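You operate a simulated robot arm through the tools that you are given. There is no shell and no other tool. Be economical: measure what you need, move in short steps, check, and stop when the job is done.

You are at the controls of a simulated robot arm. One attempt, no reset.

## Task
Pack the grey and purple bobbins in the small box and lock it.

Only the result counts: the job must be done as asked and must still hold three seconds after the hand-in. Knocking over, shifting, dropping, spilling or breaking anything else fails it.

## Robot
A 7-joint arm with a two-finger parallel gripper, fixed in place. Base frame: the origin is at the foot of the arm, x ahead of it, y to its left, z up. Readings come in m, degrees, newtons and seconds.
With the tool pointing down near the work surface it reaches from about 0.3 to 0.7 m from the base axis. Its first joint turns from -66.0 to 66.0 degrees. Payload 1.57 kg.
The tool frame sits at the grasp point between the pads (the TCP): z along the fingers, y along the line on which they close. The tips reach 0.03 m beyond it. Largest opening 0.11 m; finger width 0.024, thickness 0.012; the body of the gripper, 0.048 by 0.112 m, starts 0.078 m behind the TCP.
Orientation is that of the tool frame in the base frame, as a unit quaternion [x, y, z, w]. With the fingers straight down and closing along the base's y, the tool's x points along the base's -x, its y along +y and its z along -z.

## Interface
- The arm moves only by the tool step_arm. Its argument "deltas" is a list that holds one entry, the list of rows, each a list of 7 numbers: the shift along the tool's x, y, z in m, then the turn, a rotation vector about the tool's x, y, z in degrees, then the finger opening in m, from 0 to 0.11. In form: [[[dx, dy, dz, rx, ry, rz, hand], ...]]. A call has 1 to 10 rows; each row shifts and turns the commanded pose from where the row before left it, along the tool's axes as they then stand. Rows are played at 5 a second. More than 0.05 m and 8.6 degrees between two rows, or a gripper value outside its range, and nothing of the call is played. Where a pose cannot be reached the arm comes as near as it can. A force on the tool above 40 N (or 10 N above the force at the start of the call, whichever is more), or a blocked arm, ends the call early, and 0.2 s more pass. Each finger travels about 0.108 m/s and halts on what it meets, pressing with about 29 N; the grip force reading is that of the motor and also rises with nothing between the fingers. The clock runs only during rows and for 0.2 s after the last one: add rows that do not move to give the fingers time. It gives the time, the measured TCP pose, the force on the tool (base axes), the opening and the grip force at its end, in the units of the frame above (readings bear some noise).
- Cameras (640 x 400 px; columns grow to the right, rows downward): "scene" is fixed at [0.1652, -0.3909, 1.4039]; the picture's right is [0.79, -0.62, 0.00], its down [-0.36, -0.45, -0.82] and it looks along [0.50, 0.64, -0.58] (base axes); focal length 304 px, centre (320, 200). "wrist" rides on the gripper at [0.07, 0.016, -0.141] in the tool frame; the picture's right is [-0.23, 0.97, 0.00], its down [-0.86, -0.20, -0.48] and it looks along [-0.47, -0.11, 0.88] (tool axes); focal length 222 px, centre (320, 200). There is no depth. A picture from a camera that has moved, and an enlarged one, comes with that camera's place and axes in the base frame and with its lens.
- camera(camera): a new picture of that camera. It takes no simulated time.
- close_up(camera, box): a new picture of the part [left, top, right, bottom] of that camera's present view, enlarged. It takes no simulated time.
- finish_job(): hands the job in; it is judged then, once.

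Work in short steps. Places have to be worked out from the pictures, the camera data and where the tool is seen: move nearer, look again, correct. Check each grasp and each placing, and mend what went wrong. You have 120 turns and 68 pictures in all, those below and enlarged ones among them. Open the gripper and draw the arm clear of the work before you hand the job in, unless the task says otherwise; then end with one line.

The tools are called as a command line: name --argument value ..., lists and objects as JSON in quotes. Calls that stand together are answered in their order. step_arm: Moves the arm, as the interface text tells. Its arguments: {"type":"object","properties":{"deltas":{"type":"array"}},"required":["deltas"]} The other tools are called the same way: camera (camera) takes a picture; close_up (camera, box) takes an enlarged picture of a part of a camera's view; finish_job () hands the job in.

At the start:

```text
clock: 0.0
tool_pos: [0.3809, -0.0275, 1.2311]
tcp_rot: [-0.001, 1.0, -0.001, 0.001]
ft_force: [0.2, 0.5, -0.4]
grip_width: 0.1101
gripper_force: 0.1
```

scene: 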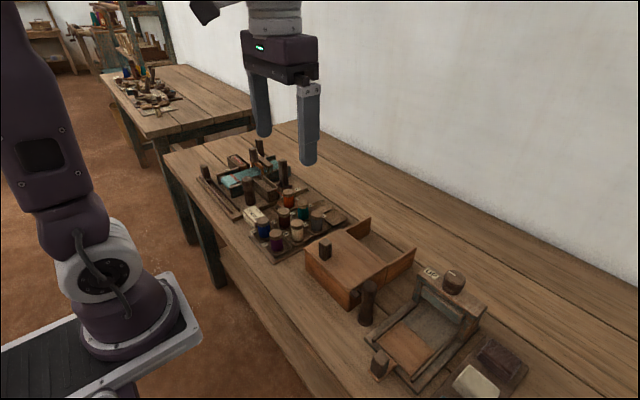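
wrist: 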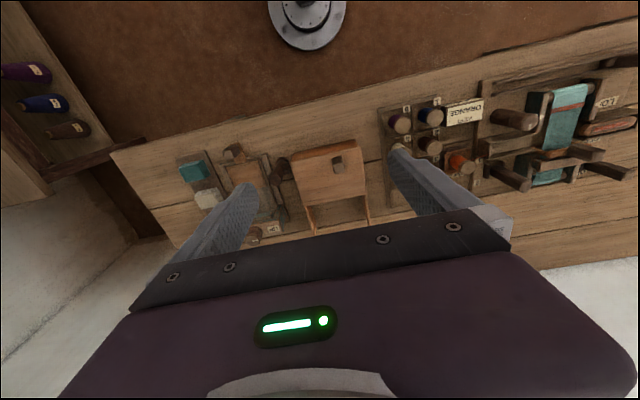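

I start by enlarging the scene around the bobbins and the box.

close_up --camera "scene" --box '[230, 170, 430, 300]'

close_up --camera "scene" --box '[340, 250, 540, 400]'

close_up --camera "wrist" --box '[160, 80, 400, 250]'

close_up --camera "wrist" --box '[370, 60, 640, 230]'

```text
3.08 times, centred on (330, 235) of scene
camera zoom: at [0.1652, -0.3909, 1.4039], right [0.79, -0.62, 0.0], down [-0.36, -0.45, -0.82], along [0.5, 0.64, -0.58], focal length 934 px, centre (289, 92)
```

zoom: 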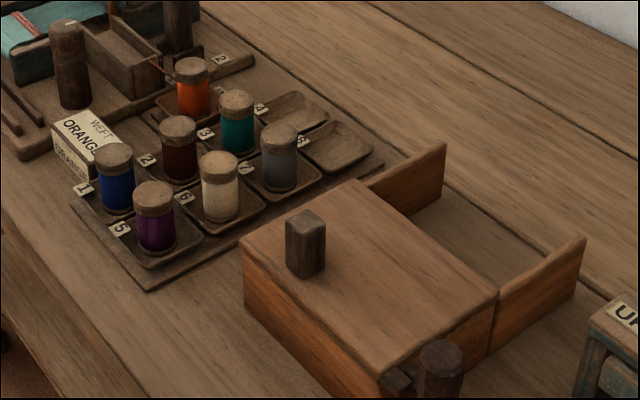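

```text
2.67 times, centred on (440, 325) of scene
camera zoom: at [0.1652, -0.3909, 1.4039], right [0.79, -0.62, 0.0], down [-0.36, -0.45, -0.82], along [0.5, 0.64, -0.58], focal length 809 px, centre (0, -133)
```

zoom: 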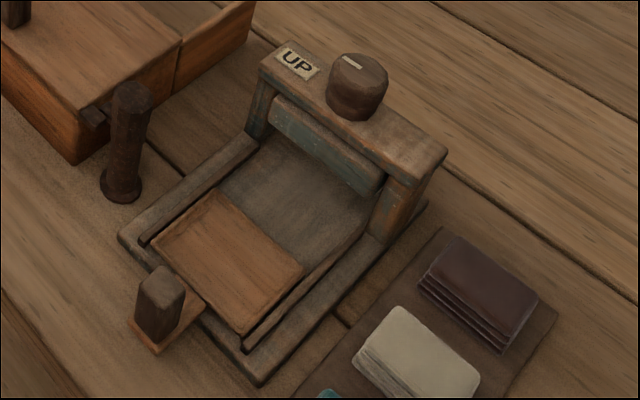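

```text
2.35 times, centred on (280, 165) of wrist
camera zoom: at [0.3102, -0.0116, 1.3722], right [0.23, 0.97, 0.0], down [0.86, -0.2, 0.48], along [0.47, -0.11, -0.88], focal length 523 px, centre (414, 282)
```

zoom: 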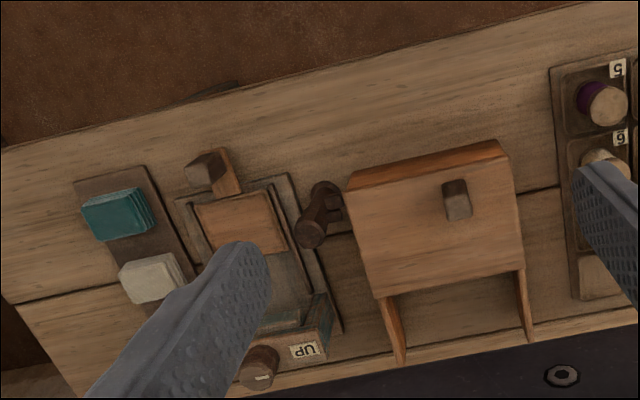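

```text
2.35 times, centred on (505, 145) of wrist
camera zoom: at [0.3102, -0.0116, 1.3722], right [0.23, 0.97, 0.0], down [0.86, -0.2, 0.48], along [0.47, -0.11, -0.88], focal length 523 px, centre (-115, 329)
```

zoom: 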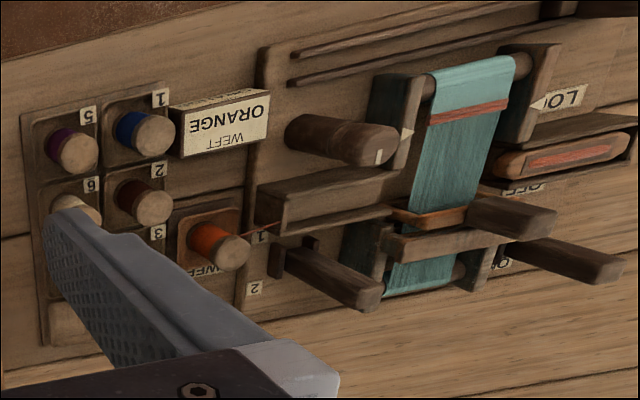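

The box lid (x≈0.45–0.565, y≈-0.12–0.035) has a knob, rails run behind it, and a latch post stands near its right front. I lower to get a closer look.

step_arm --deltas '[[[0, 0, 0.045, 0, 0, 0, 0.11], [0, 0, 0.045, 0, 0, 0, 0.11], [0, 0, 0.045, 0, 0, 0, 0.11], [0, 0, 0.035, 0, 0, 0, 0.11], [0, 0, 0, 0, 0, 0, 0.11], [0, 0, 0, 0, 0, 0, 0.11]]]'

camera --camera "wrist"

close_up --camera "scene" --box '[290, 210, 430, 330]'

```text
clock: 1.4
tool_pos: [0.3827, -0.0267, 1.0603]
tcp_rot: [0.0, 1.0, 0.0, -0.001]
ft_force: [-0.8, -0.3, -0.7]
grip_width: 0.1101
gripper_force: 0.1
```

```text
61 pictures are left
camera wrist: at [0.3116, -0.0116, 1.2019], right [0.23, 0.97, 0.0], down [0.86, -0.2, 0.48], along [0.47, -0.11, -0.88], focal length 222 px, centre (320, 200)
```

wrist: 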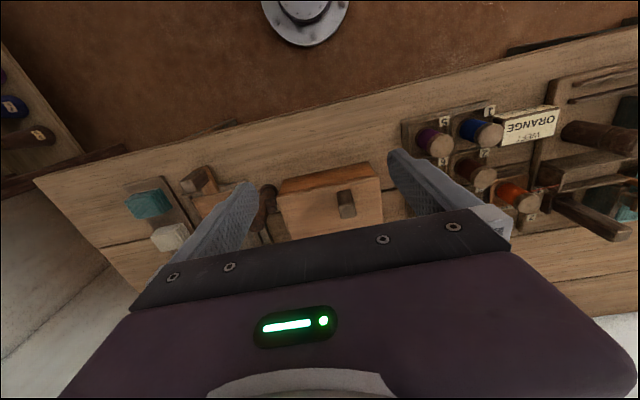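

```text
3.33 times, centred on (360, 270) of scene
camera zoom: at [0.1652, -0.3909, 1.4039], right [0.79, -0.62, 0.0], down [-0.36, -0.45, -0.82], along [0.5, 0.64, -0.58], focal length 1012 px, centre (187, -33)
```

zoom: 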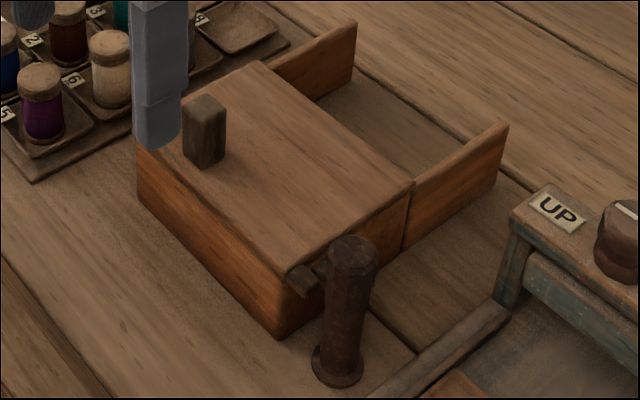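

A post with an arm sits near the box's front-right corner (about 0.465, -0.158, top z≈0.945). I move the wrist camera over it.

step_arm --deltas '[[[-0.035, -0.03, 0, 0, 0, 0, 0.11], [-0.035, -0.035, 0, 0, 0, 0, 0.11], [-0.03, -0.035, 0.01, 0, 0, 0, 0.11], [-0.03, -0.03, 0.01, 0, 0, 0, 0.11], [0, 0, 0, 0, 0, 0, 0.11], [0, 0, 0, 0, 0, 0, 0.11]]]'

camera --camera "wrist"

```text
clock: 2.8
tool_pos: [0.5118, -0.1563, 1.039]
tcp_rot: [0.0, 1.0, 0.0, 0.0]
ft_force: [1.0, 0.5, 0.1]
grip_width: 0.1101
gripper_force: 0.2
```

```text
59 pictures are left
camera wrist: at [0.441, -0.1412, 1.1807], right [0.23, 0.97, 0.0], down [0.86, -0.2, 0.48], along [0.47, -0.11, -0.88], focal length 222 px, centre (320, 200)
```

wrist: 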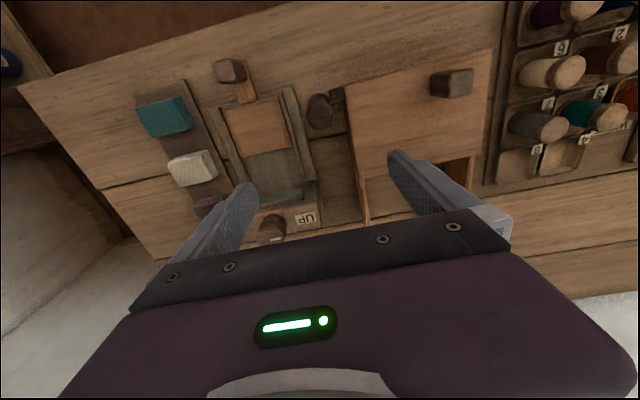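

close_up --camera "wrist" --box '[190, 50, 400, 230]'

close_up --camera "wrist" --box '[340, 0, 640, 230]'

```text
2.22 times, centred on (295, 140) of wrist
camera zoom: at [0.441, -0.1412, 1.1807], right [0.23, 0.97, 0.0], down [0.86, -0.2, 0.48], along [0.47, -0.11, -0.88], focal length 494 px, centre (376, 333)
```

zoom: 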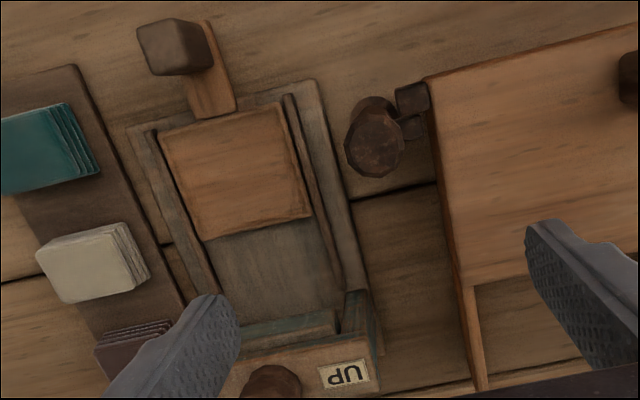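

```text
1.74 times, centred on (490, 115) of wrist
camera zoom: at [0.441, -0.1412, 1.1807], right [0.23, 0.97, 0.0], down [0.86, -0.2, 0.48], along [0.47, -0.11, -0.88], focal length 386 px, centre (24, 348)
```

zoom: 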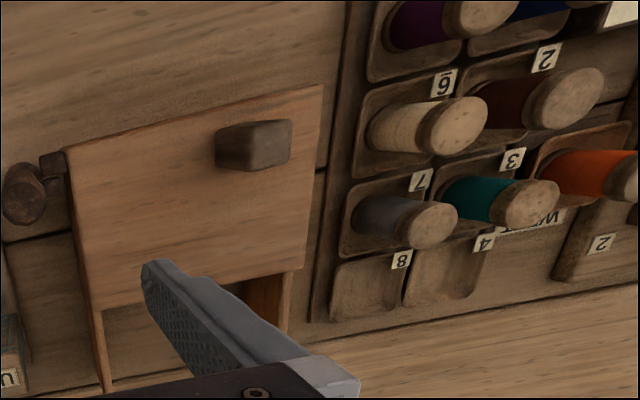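

The details of the post's arm and the keeper block need a better look, so I enlarge them strongly.

close_up --camera "scene" --box '[345, 270, 395, 330]'

close_up --camera "wrist" --box '[295, 75, 375, 145]'

```text
6.67 times, centred on (370, 300) of scene
camera zoom: at [0.1652, -0.391, 1.4039], right [0.79, -0.62, 0.0], down [-0.36, -0.45, -0.82], along [0.5, 0.64, -0.58], focal length 2023 px, centre (-13, -467)
```

zoom: 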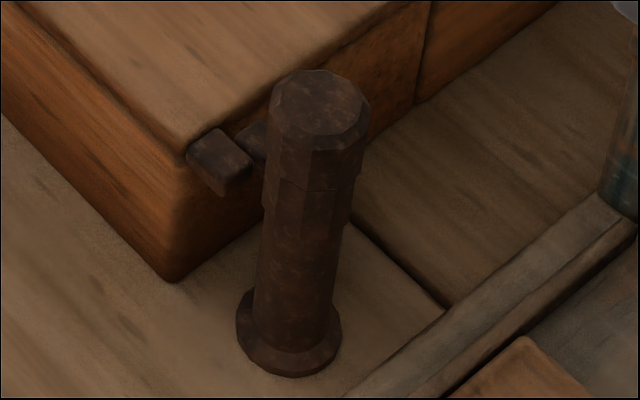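

```text
5.71 times, centred on (335, 110) of wrist
camera zoom: at [0.441, -0.1412, 1.1807], right [0.23, 0.97, 0.0], down [0.86, -0.2, 0.48], along [0.47, -0.11, -0.88], focal length 1269 px, centre (234, 714)
```

zoom: 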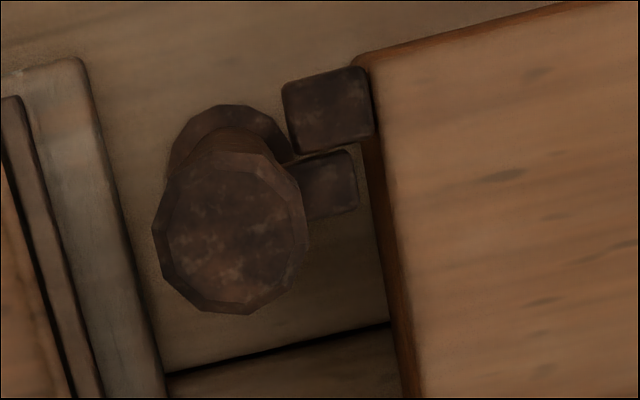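

I read the lock as a post at about (0.472, -0.150), top z≈0.93, whose arm points to +y right behind the lid's block, stopping the lid from sliding back. I move over the post and lower part way.

step_arm --deltas '[[[0.02, 0.003, 0.02, 0, 0, 0, 0.07], [0.02, 0.003, 0.02, 0, 0, 0, 0.07], [0, 0, 0.025, 0, 0, 0, 0.07], [0, 0, 0, 0, 0, 0, 0.07]]]'

close_up --camera "scene" --box '[310, 220, 430, 330]'

camera --camera "wrist"

```text
clock: 3.8
tool_pos: [0.4722, -0.152, 0.9741]
tcp_rot: [0.0, 1.0, 0.0, 0.001]
ft_force: [0.0, -0.5, -0.3]
grip_width: 0.0703
gripper_force: 0.1
```

```text
3.64 times, centred on (370, 275) of scene
camera zoom: at [0.1652, -0.3909, 1.4039], right [0.79, -0.62, 0.0], down [-0.36, -0.45, -0.82], along [0.5, 0.64, -0.58], focal length 1104 px, centre (138, -73)
```

zoom: 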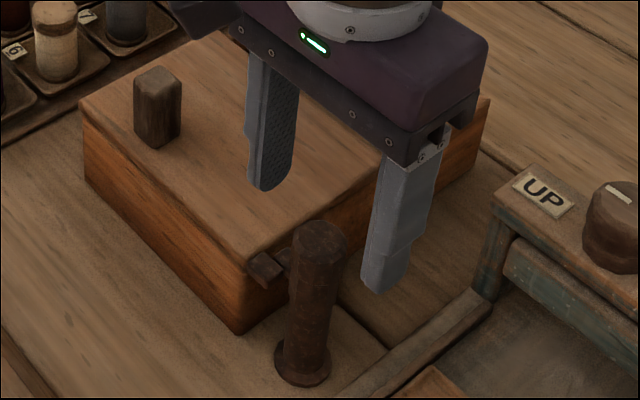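

```text
53 pictures are left
camera wrist: at [0.4014, -0.1367, 1.1158], right [0.23, 0.97, 0.0], down [0.85, -0.2, 0.48], along [0.47, -0.11, -0.88], focal length 222 px, centre (320, 200)
```

wrist: 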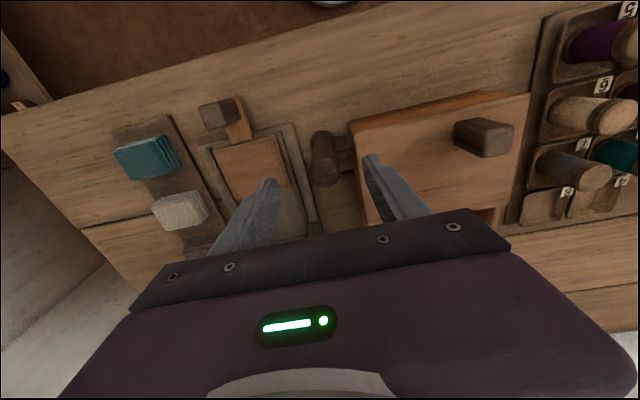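

The post sits right under the gripper's centre (top ≈0.937). I lower so the tips stay just above lid level (~0.91) and close on the post.

step_arm --deltas '[[[0, 0, 0.018, 0, 0, 0, 0.06], [0, 0, 0.018, 0, 0, 0, 0.06], [0, 0, 0, 0, 0, 0, 0.04], [0, 0, 0, 0, 0, 0, 0.02], [0, 0, 0, 0, 0, 0, 0.02], [0, 0, 0, 0, 0, 0, 0.02]]]'

close_up --camera "scene" --box '[310, 220, 430, 330]'

```text
clock: 5.2
tool_pos: [0.4718, -0.1507, 0.9388]
tcp_rot: [0.0, 1.0, -0.001, 0.0]
ft_force: [0.9, 15.8, -4.6]
grip_width: 0.0336
gripper_force: 7.4
```

```text
3.64 times, centred on (370, 275) of scene
camera zoom: at [0.1653, -0.3906, 1.404], right [0.79, -0.62, 0.0], down [-0.36, -0.45, -0.82], along [0.5, 0.64, -0.58], focal length 1104 px, centre (138, -73)
```

zoom: 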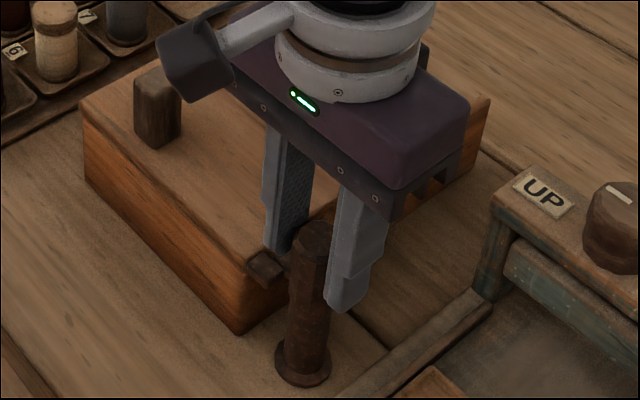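

Only one finger seems loaded so far (15.8 N sideways, width 0.0336), so I give the fingers time.

step_arm --deltas '[[[0, 0, 0, 0, 0, 0, 0.02], [0, 0, 0, 0, 0, 0, 0.02]]]'

close_up --camera "wrist" --box '[260, 90, 440, 250]'

```text
clock: 5.8
tool_pos: [0.4724, -0.1511, 0.9392]
tcp_rot: [0.001, 1.0, 0.001, 0.0]
ft_force: [0.7, 14.5, -5.3]
grip_width: 0.0343
gripper_force: 8.2
```

```text
2.50 times, centred on (350, 170) of wrist
camera zoom: at [0.4005, -0.1358, 1.0808], right [0.23, 0.97, 0.0], down [0.86, -0.2, 0.48], along [0.47, -0.11, -0.88], focal length 555 px, centre (245, 275)
```

zoom: 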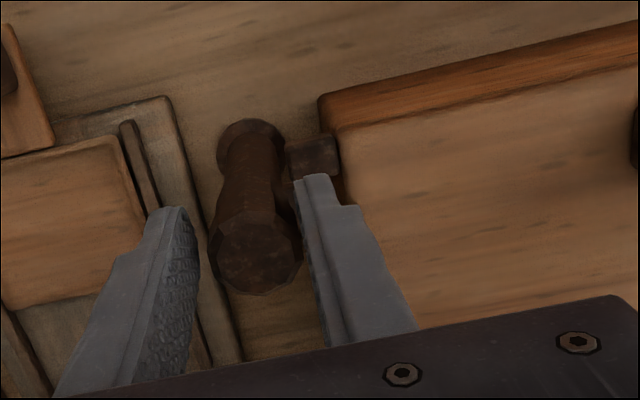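

The +y finger touches the post while a gap remains on the -y side, so I shift about 4 mm to +y while closing.

step_arm --deltas '[[[0, 0.002, 0, 0, 0, 0, 0.02], [0, 0.002, 0, 0, 0, 0, 0.02], [0, 0, 0, 0, 0, 0, 0.02], [0, 0, 0, 0, 0, 0, 0.02]]]'

close_up --camera "wrist" --box '[260, 90, 440, 250]'

```text
clock: 6.8
tool_pos: [0.4721, -0.1488, 0.9389]
tcp_rot: [0.001, 1.0, -0.001, 0.001]
ft_force: [2.5, -14.9, -9.0]
grip_width: 0.0297
gripper_force: 39.2
```

```text
2.50 times, centred on (350, 170) of wrist
camera zoom: at [0.4006, -0.133, 1.0808], right [0.23, 0.97, 0.0], down [0.85, -0.2, 0.48], along [0.47, -0.11, -0.88], focal length 555 px, centre (245, 275)
```

zoom: 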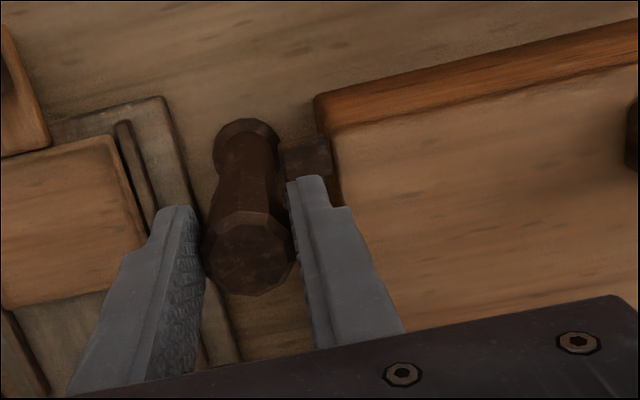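

Now it is gripped (39 N, width 0.0297). I ease back 1 mm and try turning clockwise (seen from above) a few degrees.

step_arm --deltas '[[[0, -0.001, 0, 0, 0, 0, 0.02], [0, 0, 0, 0, 0, 6, 0.02], [0, 0, 0, 0, 0, 6, 0.02], [0, 0, 0, 0, 0, 0, 0.02]]]'

close_up --camera "wrist" --box '[260, 90, 440, 250]'

```text
clock: 7.8
tool_pos: [0.4712, -0.1473, 0.9396]
tcp_rot: [0.105, 0.994, 0.0, 0.001]
ft_force: [-7.0, -4.5, 22.7]
grip_width: 0.0297
gripper_force: 39.6
```

```text
2.50 times, centred on (350, 170) of wrist
camera zoom: at [0.4057, -0.1184, 1.0809], right [0.43, 0.91, 0.0], down [0.79, -0.37, 0.48], along [0.43, -0.2, -0.88], focal length 555 px, centre (245, 275)
```

zoom: 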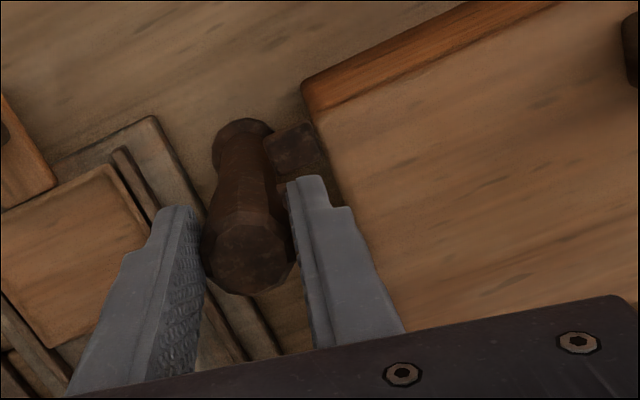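

The z-force rose to 22.7 N, so I check in the scene whether the post turned or lifted.

close_up --camera "scene" --box '[345, 270, 395, 330]'

```text
6.67 times, centred on (370, 300) of scene
camera zoom: at [0.1647, -0.3909, 1.404], right [0.79, -0.62, 0.0], down [-0.36, -0.45, -0.82], along [0.5, 0.64, -0.58], focal length 2023 px, centre (-13, -467)
```

zoom: 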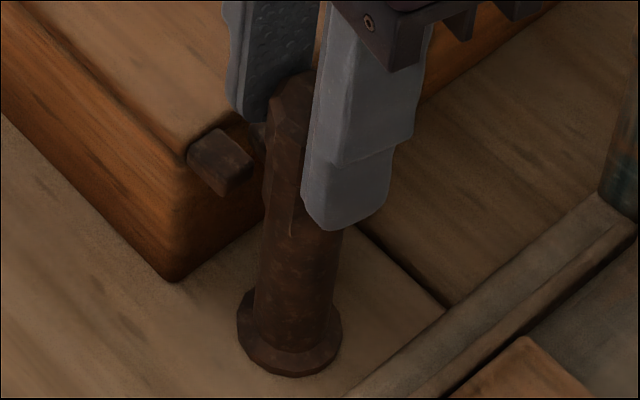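

The flange's facets shifted, so the post is turning. I continue clockwise in small steps.

step_arm --deltas '[[[0, 0, 0, 0, 0, 6, 0.02], [0, 0, 0, 0, 0, 6, 0.02], [0, 0, 0, 0, 0, 6, 0.02], [0, 0, 0, 0, 0, 0, 0.02]]]'

close_up --camera "wrist" --box '[260, 90, 440, 250]'

```text
clock: 8.8
tool_pos: [0.4724, -0.1455, 0.9392]
tcp_rot: [0.259, 0.966, 0.001, 0.001]
ft_force: [5.5, 8.1, 9.7]
grip_width: 0.0296
gripper_force: 39.3
```

```text
2.50 times, centred on (350, 170) of wrist
camera zoom: at [0.4187, -0.0988, 1.0808], right [0.68, 0.73, 0.0], down [0.64, -0.6, 0.48], along [0.35, -0.33, -0.88], focal length 555 px, centre (245, 275)
```

zoom: 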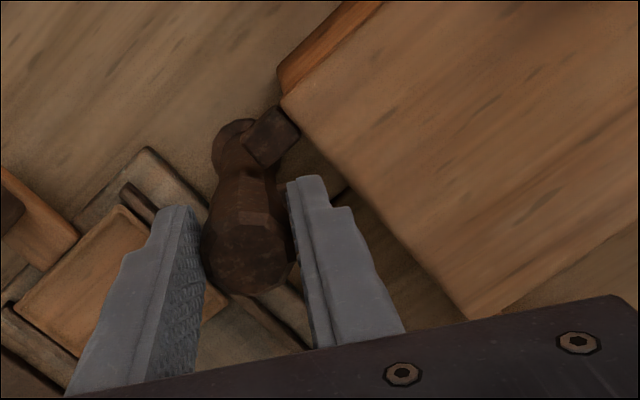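

The post turns along with the hand, with low forces. I continue to about 90° total.

step_arm --deltas '[[[0, 0, 0, 0, 0, 7, 0.02], [0, 0, 0, 0, 0, 7, 0.02], [0, 0, 0, 0, 0, 7, 0.02], [0, 0, 0, 0, 0, 7, 0.02], [0, 0, 0, 0, 0, 7, 0.02], [0, 0, 0, 0, 0, 0, 0.02]]]'

close_up --camera "wrist" --box '[260, 90, 440, 250]'

```text
clock: 10.0
tool_pos: [0.4733, -0.1448, 0.9392]
tcp_rot: [0.517, 0.856, 0.002, 0.001]
ft_force: [4.9, 3.8, -2.7]
grip_width: 0.0295
gripper_force: 39.3
stopped in row 5: the force on the tool passed its limit (the readings are from after the stop); the commanded pose is now the measured one
```

```text
2.50 times, centred on (350, 170) of wrist
camera zoom: at [0.4542, -0.0772, 1.081], right [0.97, 0.25, 0.01], down [0.22, -0.85, 0.48], along [0.12, -0.46, -0.88], focal length 555 px, centre (245, 275)
```

zoom: 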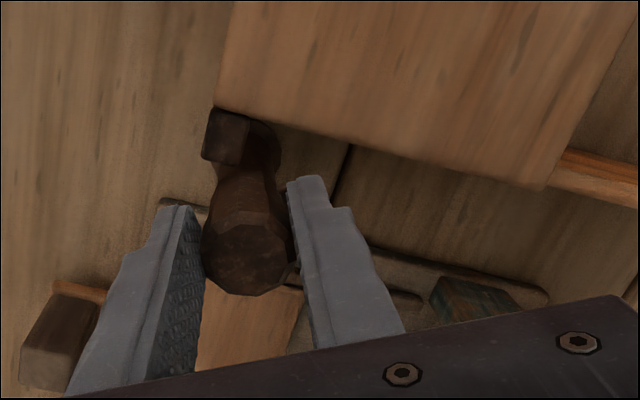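

The turn stopped at about 62°. I release, rise and look at where the arm is.

step_arm --deltas '[[[0, 0, 0, 0, 0, 0, 0.06], [0, 0, 0, 0, 0, 0, 0.06], [0, 0, -0.03, 0, 0, 0, 0.06], [0, 0, -0.04, 0, 0, 0, 0.06], [0, 0, 0, 0, 0, 0, 0.06]]]'

close_up --camera "wrist" --box '[240, 60, 440, 240]'

close_up --camera "scene" --box '[345, 270, 395, 330]'

```text
clock: 11.2
tool_pos: [0.4712, -0.1444, 1.0099]
tcp_rot: [0.517, 0.856, 0.002, 0.002]
ft_force: [-0.5, 0.2, 0.3]
grip_width: 0.0601
gripper_force: 0.0
```

```text
2.22 times, centred on (340, 150) of wrist
camera zoom: at [0.4523, -0.0759, 1.1511], right [0.97, 0.25, 0.0], down [0.22, -0.85, 0.48], along [0.12, -0.46, -0.88], focal length 494 px, centre (276, 311)
```

zoom: 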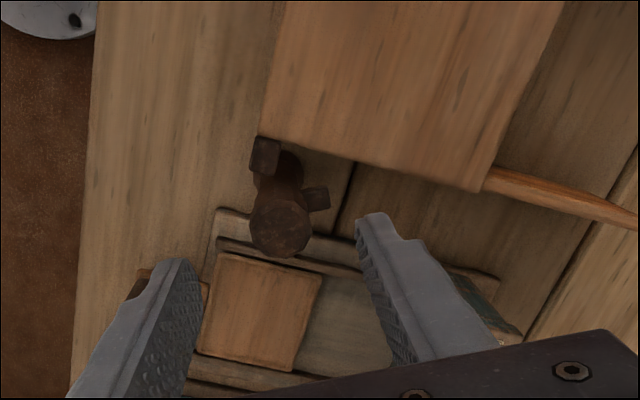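

```text
6.67 times, centred on (370, 300) of scene
camera zoom: at [0.1652, -0.3909, 1.4039], right [0.79, -0.62, 0.0], down [-0.36, -0.45, -0.82], along [0.5, 0.64, -0.58], focal length 2023 px, centre (-13, -467)
```

zoom: 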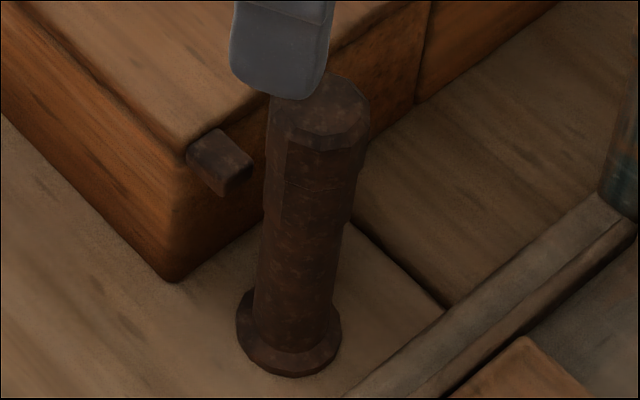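

The arm now points nearly along +x but clears the lid's block only marginally. I re-centre on the post (0.473, -0.146), grip again and turn further.

step_arm --deltas '[[[-0.002, 0.001, 0.035, 0, 0, 0, 0.06], [0, 0, 0.035, 0, 0, 0, 0.06], [0, 0, 0, 0, 0, 0, 0.02], [0, 0, 0, 0, 0, 0, 0.02], [0, 0, 0, 0, 0, 0, 0.02], [0, 0, 0, 0, 0, 0, 0.02]]]'

step_arm --deltas '[[[0, 0, 0, 0, 0, 5, 0.02], [0, 0, 0, 0, 0, 5, 0.02], [0, 0, 0, 0, 0, 5, 0.02], [0, 0, 0, 0, 0, 5, 0.02], [0, 0, 0, 0, 0, 0, 0.02]]]'

```text
clock: 12.6
tool_pos: [0.4732, -0.1442, 0.9386]
tcp_rot: [0.519, 0.855, 0.001, 0.0]
ft_force: [-19.3, -11.2, -4.2]
grip_width: 0.0297
gripper_force: 38.9
```

```text
clock: 13.8
tool_pos: [0.4749, -0.1451, 0.938]
tcp_rot: [0.658, 0.753, 0.003, -0.001]
ft_force: [-13.2, 14.8, -22.4]
grip_width: 0.0296
gripper_force: 39.0
```

It turned to about 82° without a stop. I release, rise and look.

step_arm --deltas '[[[0, 0, 0, 0, 0, 0, 0.06], [0, 0, 0, 0, 0, 0, 0.06], [0, 0, -0.03, 0, 0, 0, 0.06], [0, 0, -0.04, 0, 0, 0, 0.06], [0, 0, 0, 0, 0, 0, 0.06]]]'

close_up --camera "wrist" --box '[240, 60, 440, 240]'

```text
clock: 15.0
tool_pos: [0.4739, -0.1461, 1.0108]
tcp_rot: [0.659, 0.752, 0.002, 0.001]
ft_force: [0.0, 0.6, -0.2]
grip_width: 0.0597
gripper_force: 0.1
```

```text
2.22 times, centred on (340, 150) of wrist
camera zoom: at [0.4784, -0.0751, 1.1526], right [1.0, -0.1, 0.0], down [-0.09, -0.88, 0.48], along [-0.04, -0.47, -0.88], focal length 494 px, centre (276, 311)
```

zoom: 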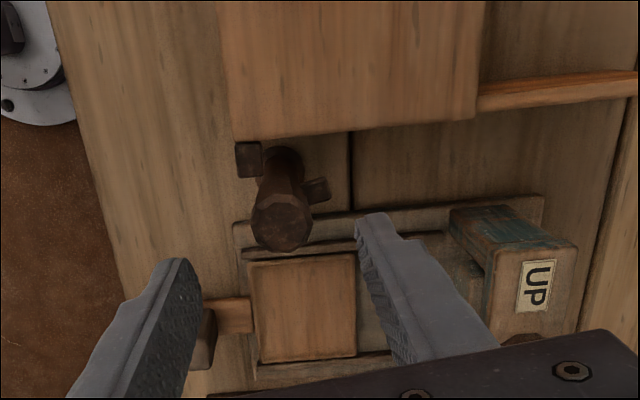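

The arm clears the block's path by ~5 mm. I add roughly 12° more for safety.

step_arm --deltas '[[[0, 0, 0.035, 0, 0, 0, 0.06], [0, 0, 0.035, 0, 0, 0, 0.06], [0, 0, 0, 0, 0, 0, 0.02], [0, 0, 0, 0, 0, 0, 0.02], [0, 0, 0, 0, 0, 0, 0.02], [0, 0, 0, 0, 0, 6, 0.02], [0, 0, 0, 0, 0, 6, 0.02], [0, 0, 0, 0, 0, 0, 0.02]]]'

step_arm --deltas '[[[0, 0, 0, 0, 0, 0, 0.06], [0, 0, 0, 0, 0, 0, 0.06], [0, 0, -0.03, 0, 0, 0, 0.06], [0, 0, -0.04, 0, 0, 0, 0.06], [0, 0, 0, 0, 0, 0, 0.06]]]'

camera --camera "wrist"

```text
clock: 16.8
tool_pos: [0.4753, -0.1476, 0.9403]
tcp_rot: [0.734, 0.679, 0.003, 0.001]
ft_force: [19.6, 6.9, 9.0]
grip_width: 0.0297
gripper_force: 39.4
```

```text
clock: 18.0
tool_pos: [0.4728, -0.1486, 1.0098]
tcp_rot: [0.734, 0.679, 0.002, -0.001]
ft_force: [0.4, 1.2, -1.0]
grip_width: 0.0601
gripper_force: 0.0
```

```text
42 pictures are left
camera wrist: at [0.4937, -0.0799, 1.1518], right [0.95, -0.3, 0.0], down [-0.27, -0.84, 0.48], along [-0.14, -0.45, -0.88], focal length 222 px, centre (320, 200)
```

wrist: 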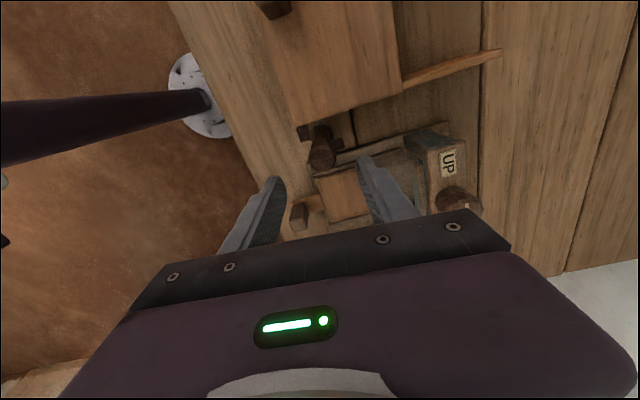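

The latch is clear. Next I square the hand at 90° and go above the lid knob near (0.475, -0.01).

step_arm --deltas '[[[0, 0, 0, 0, 0, -4.5, 0.06], [0.04, 0, 0, 0, 0, 0, 0.06], [0.04, 0, 0, 0, 0, 0, 0.06], [0.03, 0, 0, 0, 0, 0, 0.06], [0.025, 0, 0, 0, 0, 0, 0.06], [0, 0, 0, 0, 0, 0, 0.06], [0, 0, 0, 0, 0, 0, 0.06]]]'

camera --camera "wrist"

close_up --camera "scene" --box '[290, 210, 430, 330]'

```text
clock: 19.6
tool_pos: [0.4742, -0.0122, 1.0079]
tcp_rot: [0.707, 0.707, 0.003, 0.0]
ft_force: [-0.9, -0.4, -0.3]
grip_width: 0.0603
gripper_force: 0.1
```

```text
41 pictures are left
camera wrist: at [0.4889, 0.056, 1.1508], right [0.97, -0.23, 0.0], down [-0.2, -0.86, 0.48], along [-0.1, -0.46, -0.88], focal length 222 px, centre (320, 200)
```

wrist: 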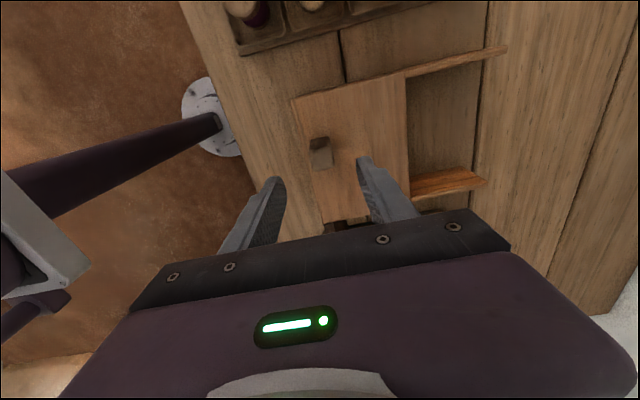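

```text
3.33 times, centred on (360, 270) of scene
camera zoom: at [0.1652, -0.3909, 1.4039], right [0.79, -0.62, 0.0], down [-0.36, -0.45, -0.82], along [0.5, 0.64, -0.58], focal length 1012 px, centre (187, -33)
```

zoom: 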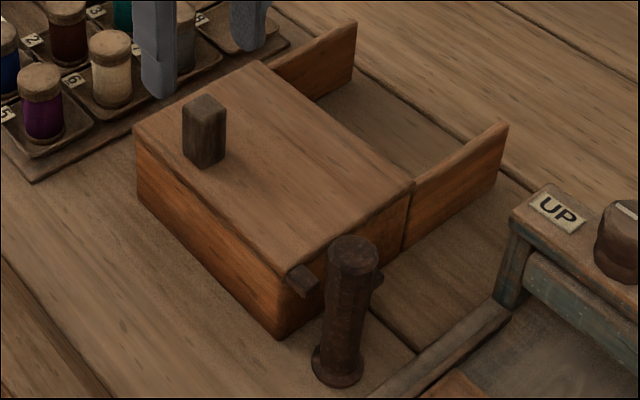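

The knob lies at about (0.476, -0.012), top ≈0.937, just under the hand. I lower and grip it.

step_arm --deltas '[[[0, 0.002, 0.035, 0, 0, 0, 0.06], [0, 0, 0.035, 0, 0, 0, 0.06], [0, 0, 0, 0, 0, 0, 0.02], [0, 0, 0, 0, 0, 0, 0.0], [0, 0, 0, 0, 0, 0, 0.0], [0, 0, 0, 0, 0, 0, 0.0]]]'

close_up --camera "scene" --box '[290, 210, 430, 330]'

```text
clock: 21.0
tool_pos: [0.4768, -0.0137, 0.9414]
tcp_rot: [0.706, 0.708, 0.002, 0.001]
ft_force: [2.7, -2.3, -11.1]
grip_width: 0.0235
gripper_force: 35.7
```

```text
3.33 times, centred on (360, 270) of scene
camera zoom: at [0.1654, -0.391, 1.4038], right [0.79, -0.62, 0.0], down [-0.36, -0.45, -0.82], along [0.5, 0.64, -0.58], focal length 1012 px, centre (187, -33)
```

zoom: 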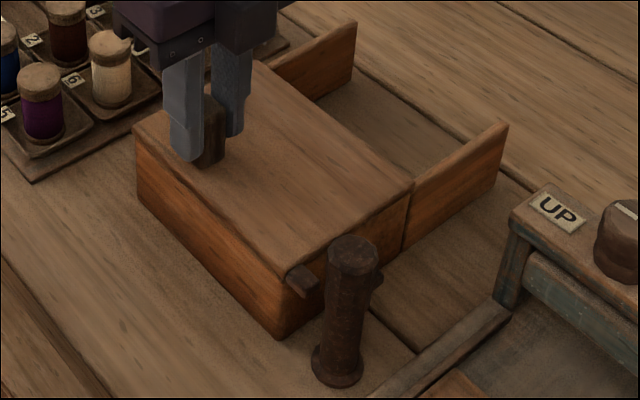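

The knob is gripped (width 0.0235, near-zero side force). I slide the lid toward +x a little to test it.

step_arm --deltas '[[[0, 0.01, 0, 0, 0, 0, 0.0], [0, 0.01, 0, 0, 0, 0, 0.0], [0, 0.01, 0, 0, 0, 0, 0.0], [0, 0, 0, 0, 0, 0, 0.0]]]'

close_up --camera "scene" --box '[290, 210, 430, 330]'

```text
clock: 22.0
tool_pos: [0.5085, -0.0135, 0.9433]
tcp_rot: [0.706, 0.708, 0.003, 0.003]
ft_force: [0.2, -11.0, 29.9]
grip_width: 0.0234
gripper_force: 35.9
```

```text
3.33 times, centred on (360, 270) of scene
camera zoom: at [0.1647, -0.3912, 1.4039], right [0.79, -0.62, 0.0], down [-0.36, -0.45, -0.82], along [0.5, 0.64, -0.58], focal length 1012 px, centre (187, -33)
```

zoom: 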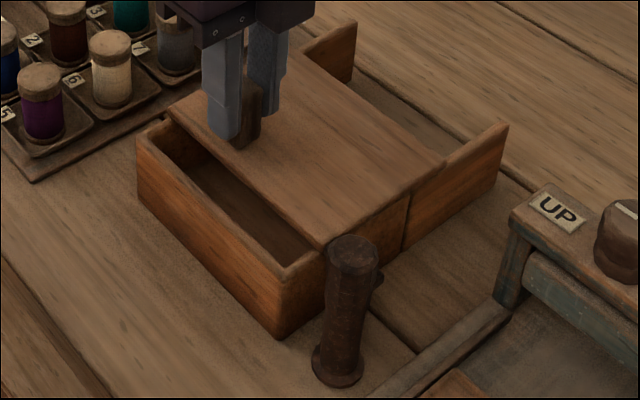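

The lid slides open. I relieve the vertical force slightly and continue toward +x.

step_arm --deltas '[[[0, 0.0, -0.003, 0, 0, 0, 0.0], [0, 0.012, 0, 0, 0, 0, 0.0], [0, 0.012, 0, 0, 0, 0, 0.0], [0, 0.012, 0, 0, 0, 0, 0.0], [0, 0.012, 0, 0, 0, 0, 0.0], [0, 0.012, 0, 0, 0, 0, 0.0], [0, 0.01, 0, 0, 0, 0, 0.0], [0, 0, 0, 0, 0, 0, 0.0]]]'

camera --camera "scene"

```text
clock: 23.8
tool_pos: [0.5774, -0.0126, 0.9421]
tcp_rot: [0.706, 0.708, 0.002, 0.001]
ft_force: [0.0, -28.4, -9.8]
grip_width: 0.0233
gripper_force: 35.2
```

```text
37 pictures are left
```

scene: 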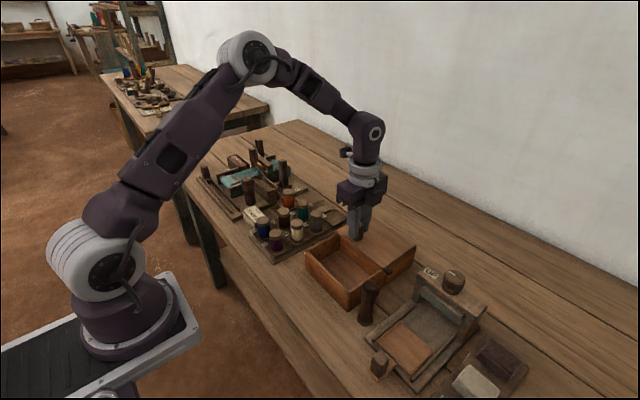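

The lid is open about 0.10 m, showing an undivided tray. I release the knob and rise.

step_arm --deltas '[[[-0.002, 0, 0, 0, 0, 0, 0.0], [0, 0, 0, 0, 0, 0, 0.04], [0, 0, 0, 0, 0, 0, 0.05], [0, 0, -0.04, 0, 0, 0, 0.06], [0, 0, -0.045, 0, 0, 0, 0.08], [0, 0, -0.04, 0, 0, 0, 0.08], [0, 0, 0, 0, 0, 0, 0.08]]]'

close_up --camera "scene" --box '[230, 190, 430, 330]'

```text
clock: 25.4
tool_pos: [0.5783, -0.0179, 1.0655]
tcp_rot: [0.706, 0.708, 0.002, 0.0]
ft_force: [-0.1, -0.4, 0.7]
grip_width: 0.0798
gripper_force: 0.1
```

```text
2.86 times, centred on (330, 260) of scene
camera zoom: at [0.1652, -0.3909, 1.4039], right [0.79, -0.62, 0.0], down [-0.36, -0.45, -0.82], along [0.5, 0.64, -0.58], focal length 867 px, centre (291, 29)
```

zoom: 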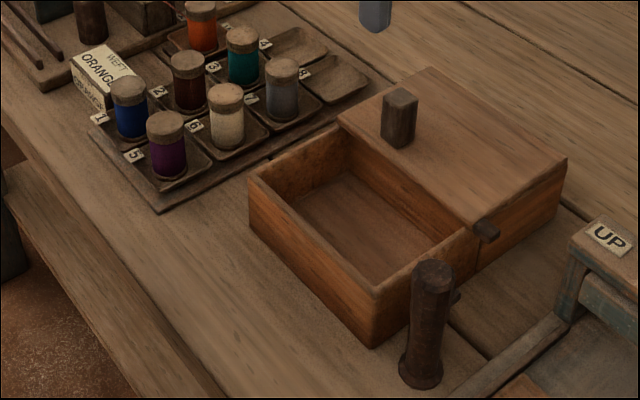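

The box is open. I now move above the grey bobbin (~0.557, 0.127) and turn the hand to a 45° diagonal so the fingers go between neighbouring bobbins.

step_arm --deltas '[[[0.04, -0.006, 0, 0, 0, 0, 0.07], [0.04, -0.005, 0, 0, 0, 0, 0.07], [0.035, -0.005, 0, 0, 0, 0, 0.07], [0.03, -0.005, 0, 0, 0, 0, 0.07], [0, 0, 0, 0, 0, -7.5, 0.07], [0, 0, 0, 0, 0, -7.5, 0.07], [0, 0, 0, 0, 0, -7.5, 0.07], [0, 0, 0, 0, 0, -7.5, 0.07], [0, 0, 0, 0, 0, -7.5, 0.07], [0, 0, 0, 0, 0, -7.5, 0.07]]]'

step_arm --deltas '[[[0, 0, 0.03, 0, 0, 0, 0.06], [0, 0, 0.03, 0, 0, 0, 0.06], [0, 0, 0, 0, 0, 0, 0.06]]]'

camera --camera "wrist"

close_up --camera "scene" --box '[240, 170, 370, 270]'

```text
clock: 27.6
tool_pos: [0.5553, 0.1308, 1.0694]
tcp_rot: [0.381, 0.924, 0.002, 0.002]
ft_force: [-0.2, -0.2, -0.5]
grip_width: 0.07
gripper_force: 0.1
```

```text
clock: 28.4
tool_pos: [0.5552, 0.1325, 1.0072]
tcp_rot: [0.382, 0.924, 0.002, 0.002]
ft_force: [0.2, 0.8, 0.1]
grip_width: 0.0599
gripper_force: 0.0
```

```text
35 pictures are left
camera wrist: at [0.5153, 0.1919, 1.1486], right [0.85, 0.53, 0.01], down [0.46, -0.75, 0.48], along [0.26, -0.4, -0.88], focal length 222 px, centre (320, 200)
```

wrist: 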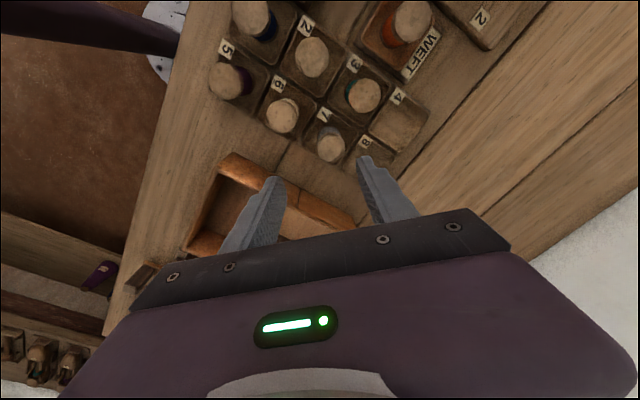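

```text
4.00 times, centred on (305, 220) of scene
camera zoom: at [0.1652, -0.3909, 1.4039], right [0.79, -0.62, 0.0], down [-0.36, -0.45, -0.82], along [0.5, 0.64, -0.58], focal length 1214 px, centre (380, 120)
```

zoom: 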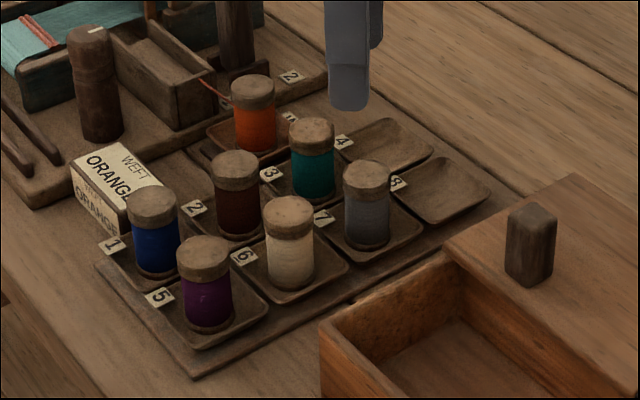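

I put the grey bobbin at about (0.565, 0.137), top ≈0.887. I correct and lower to just above it.

step_arm --deltas '[[[-0.004, 0.01, 0.03, 0, 0, 0, 0.06], [0, 0, 0.03, 0, 0, 0, 0.06], [0, 0, 0, 0, 0, 0, 0.06]]]'

close_up --camera "wrist" --box '[230, 60, 430, 240]'

close_up --camera "scene" --box '[240, 170, 370, 270]'

```text
clock: 29.2
tool_pos: [0.567, 0.1381, 0.9473]
tcp_rot: [0.382, 0.924, 0.003, 0.001]
ft_force: [-0.2, -0.8, 0.6]
grip_width: 0.06
gripper_force: 0.0
```

```text
2.22 times, centred on (330, 150) of wrist
camera zoom: at [0.5269, 0.1965, 1.0891], right [0.85, 0.53, 0.01], down [0.46, -0.75, 0.48], along [0.26, -0.4, -0.88], focal length 494 px, centre (298, 311)
```

zoom: 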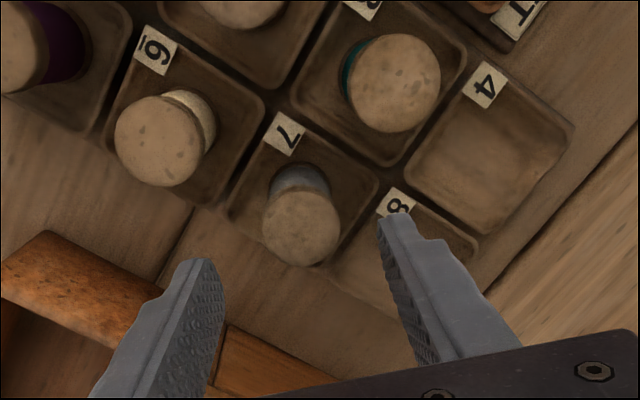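

```text
4.00 times, centred on (305, 220) of scene
camera zoom: at [0.1652, -0.3909, 1.4039], right [0.79, -0.62, 0.0], down [-0.36, -0.45, -0.82], along [0.5, 0.64, -0.58], focal length 1214 px, centre (380, 120)
```

zoom: 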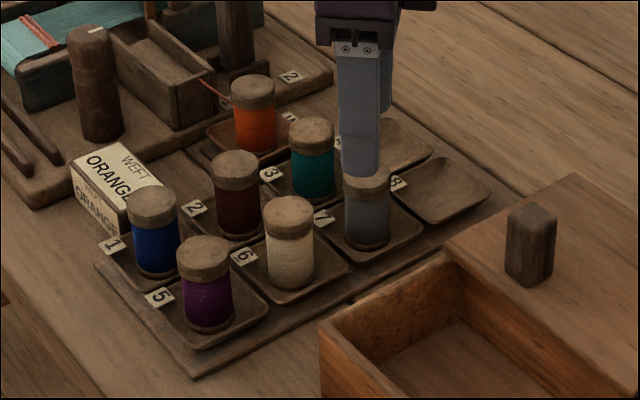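

The alignment is good (bobbin at 0.566, 0.139). I lower so the tips stay above the tray rim and close.

step_arm --deltas '[[[0.001, 0.001, 0.025, 0, 0, 0, 0.06], [0, 0, 0.025, 0, 0, 0, 0.06], [0, 0, 0.019, 0, 0, 0, 0.06], [0, 0, 0, 0, 0, 0, 0.06], [0, 0, 0, 0, 0, 0, 0.035], [0, 0, 0, 0, 0, 0, 0.025], [0, 0, 0, 0, 0, 0, 0.025], [0, 0, 0, 0, 0, 0, 0.025]]]'

close_up --camera "scene" --box '[240, 170, 370, 270]'

```text
clock: 31.0
tool_pos: [0.5638, 0.1345, 0.8785]
tcp_rot: [0.382, 0.924, 0.002, 0.001]
ft_force: [1.0, 0.0, -0.8]
grip_width: 0.0318
gripper_force: 28.7
```

```text
4.00 times, centred on (305, 220) of scene
camera zoom: at [0.1652, -0.3909, 1.4039], right [0.79, -0.62, 0.0], down [-0.36, -0.45, -0.82], along [0.5, 0.64, -0.58], focal length 1214 px, centre (380, 120)
```

zoom: 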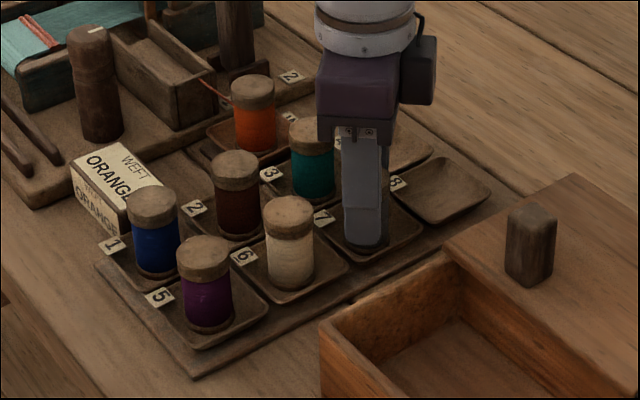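

Grey is gripped. I lift it straight up 0.12 m.

step_arm --deltas '[[[0, 0, -0.02, 0, 0, 0, 0.025], [0, 0, -0.035, 0, 0, 0, 0.025], [0, 0, -0.035, 0, 0, 0, 0.025], [0, 0, -0.03, 0, 0, 0, 0.025], [0, 0, 0, 0, 0, 0, 0.025]]]'

step_arm --deltas '[[[-0.0211, -0.0373, 0, 0, 0, 0, 0.025], [-0.0211, -0.0373, 0, 0, 0, 0, 0.025], [-0.0211, -0.0373, 0, 0, 0, 0, 0.025], [-0.0211, -0.0373, 0, 0, 0, 0, 0.025], [-0.0211, -0.0373, 0, 0, 0, 0, 0.025], [0, 0, 0, 0, 0, 0, 0.025], [0, 0, 0, 0, 0, 0, 0.025]]]'

camera --camera "wrist"

close_up --camera "scene" --box '[260, 190, 420, 320]'

```text
clock: 32.2
tool_pos: [0.5627, 0.1346, 0.9969]
tcp_rot: [0.382, 0.924, 0.002, 0.001]
ft_force: [-0.6, -0.6, -0.7]
grip_width: 0.0249
gripper_force: 0.0
```

```text
clock: 33.8
tool_pos: [0.5067, -0.0709, 1.0006]
tcp_rot: [0.382, 0.924, 0.002, 0.001]
ft_force: [-0.3, 0.6, 0.3]
grip_width: 0.0247
gripper_force: 0.0
```

```text
30 pictures are left
camera wrist: at [0.4674, -0.012, 1.1421], right [0.85, 0.53, 0.0], down [0.46, -0.75, 0.48], along [0.26, -0.4, -0.88], focal length 222 px, centre (320, 200)
```

wrist: 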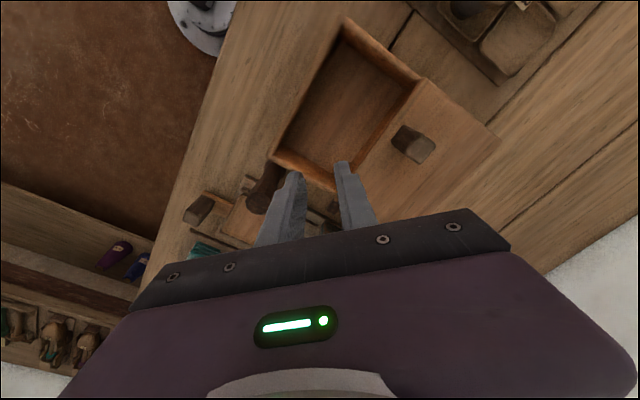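

```text
3.08 times, centred on (340, 255) of scene
camera zoom: at [0.1652, -0.391, 1.4039], right [0.79, -0.62, 0.0], down [-0.36, -0.45, -0.82], along [0.5, 0.64, -0.58], focal length 934 px, centre (258, 31)
```

zoom: 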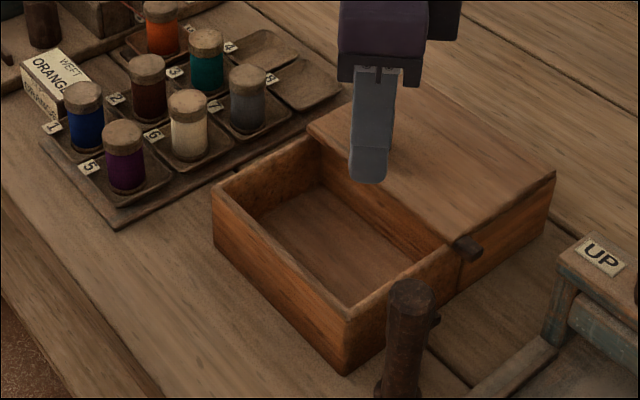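

The grip slipped: the hand is empty and the grey bobbin is still standing in its well. I look at it more closely.

close_up --camera "scene" --box '[275, 190, 345, 250]'

```text
6.67 times, centred on (310, 220) of scene
camera zoom: at [0.1652, -0.391, 1.4039], right [0.79, -0.62, 0.0], down [-0.36, -0.45, -0.82], along [0.5, 0.64, -0.58], focal length 2023 px, centre (387, 67)
```

zoom: 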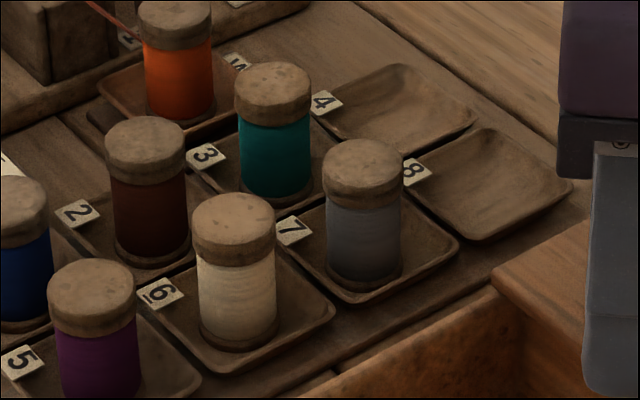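

The bobbin stands with only a small shift. I go back over it at (0.563, 0.1345) and will grip lower, closing fully.

step_arm --deltas '[[[0.0211, 0.0373, 0, 0, 0, 0, 0.06], [0.0211, 0.0373, 0, 0, 0, 0, 0.06], [0.0211, 0.0373, 0, 0, 0, 0, 0.06], [0.0211, 0.0373, 0, 0, 0, 0, 0.06], [0.0211, 0.0373, 0, 0, 0, 0, 0.06], [0, 0, 0.025, 0, 0, 0, 0.06], [0, 0, 0.025, 0, 0, 0, 0.06], [0, 0, 0, 0, 0, 0, 0.06]]]'

close_up --camera "wrist" --box '[230, 60, 430, 240]'

```text
clock: 35.6
tool_pos: [0.5657, 0.1367, 0.9472]
tcp_rot: [0.382, 0.924, 0.003, 0.001]
ft_force: [-0.6, -0.2, -0.4]
grip_width: 0.0602
gripper_force: 0.0
```

```text
2.22 times, centred on (330, 150) of wrist
camera zoom: at [0.5257, 0.1964, 1.0895], right [0.85, 0.53, 0.0], down [0.46, -0.75, 0.48], along [0.26, -0.4, -0.88], focal length 494 px, centre (298, 311)
```

zoom: 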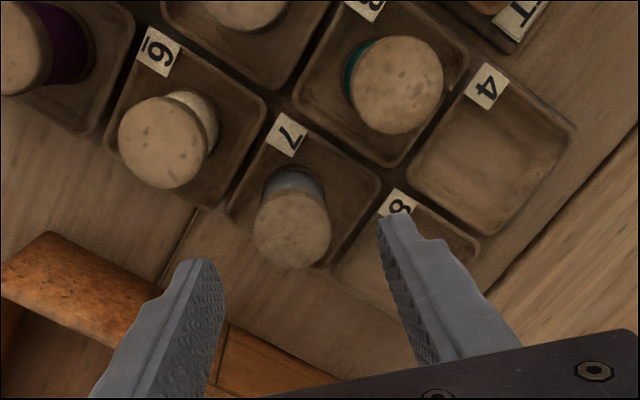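

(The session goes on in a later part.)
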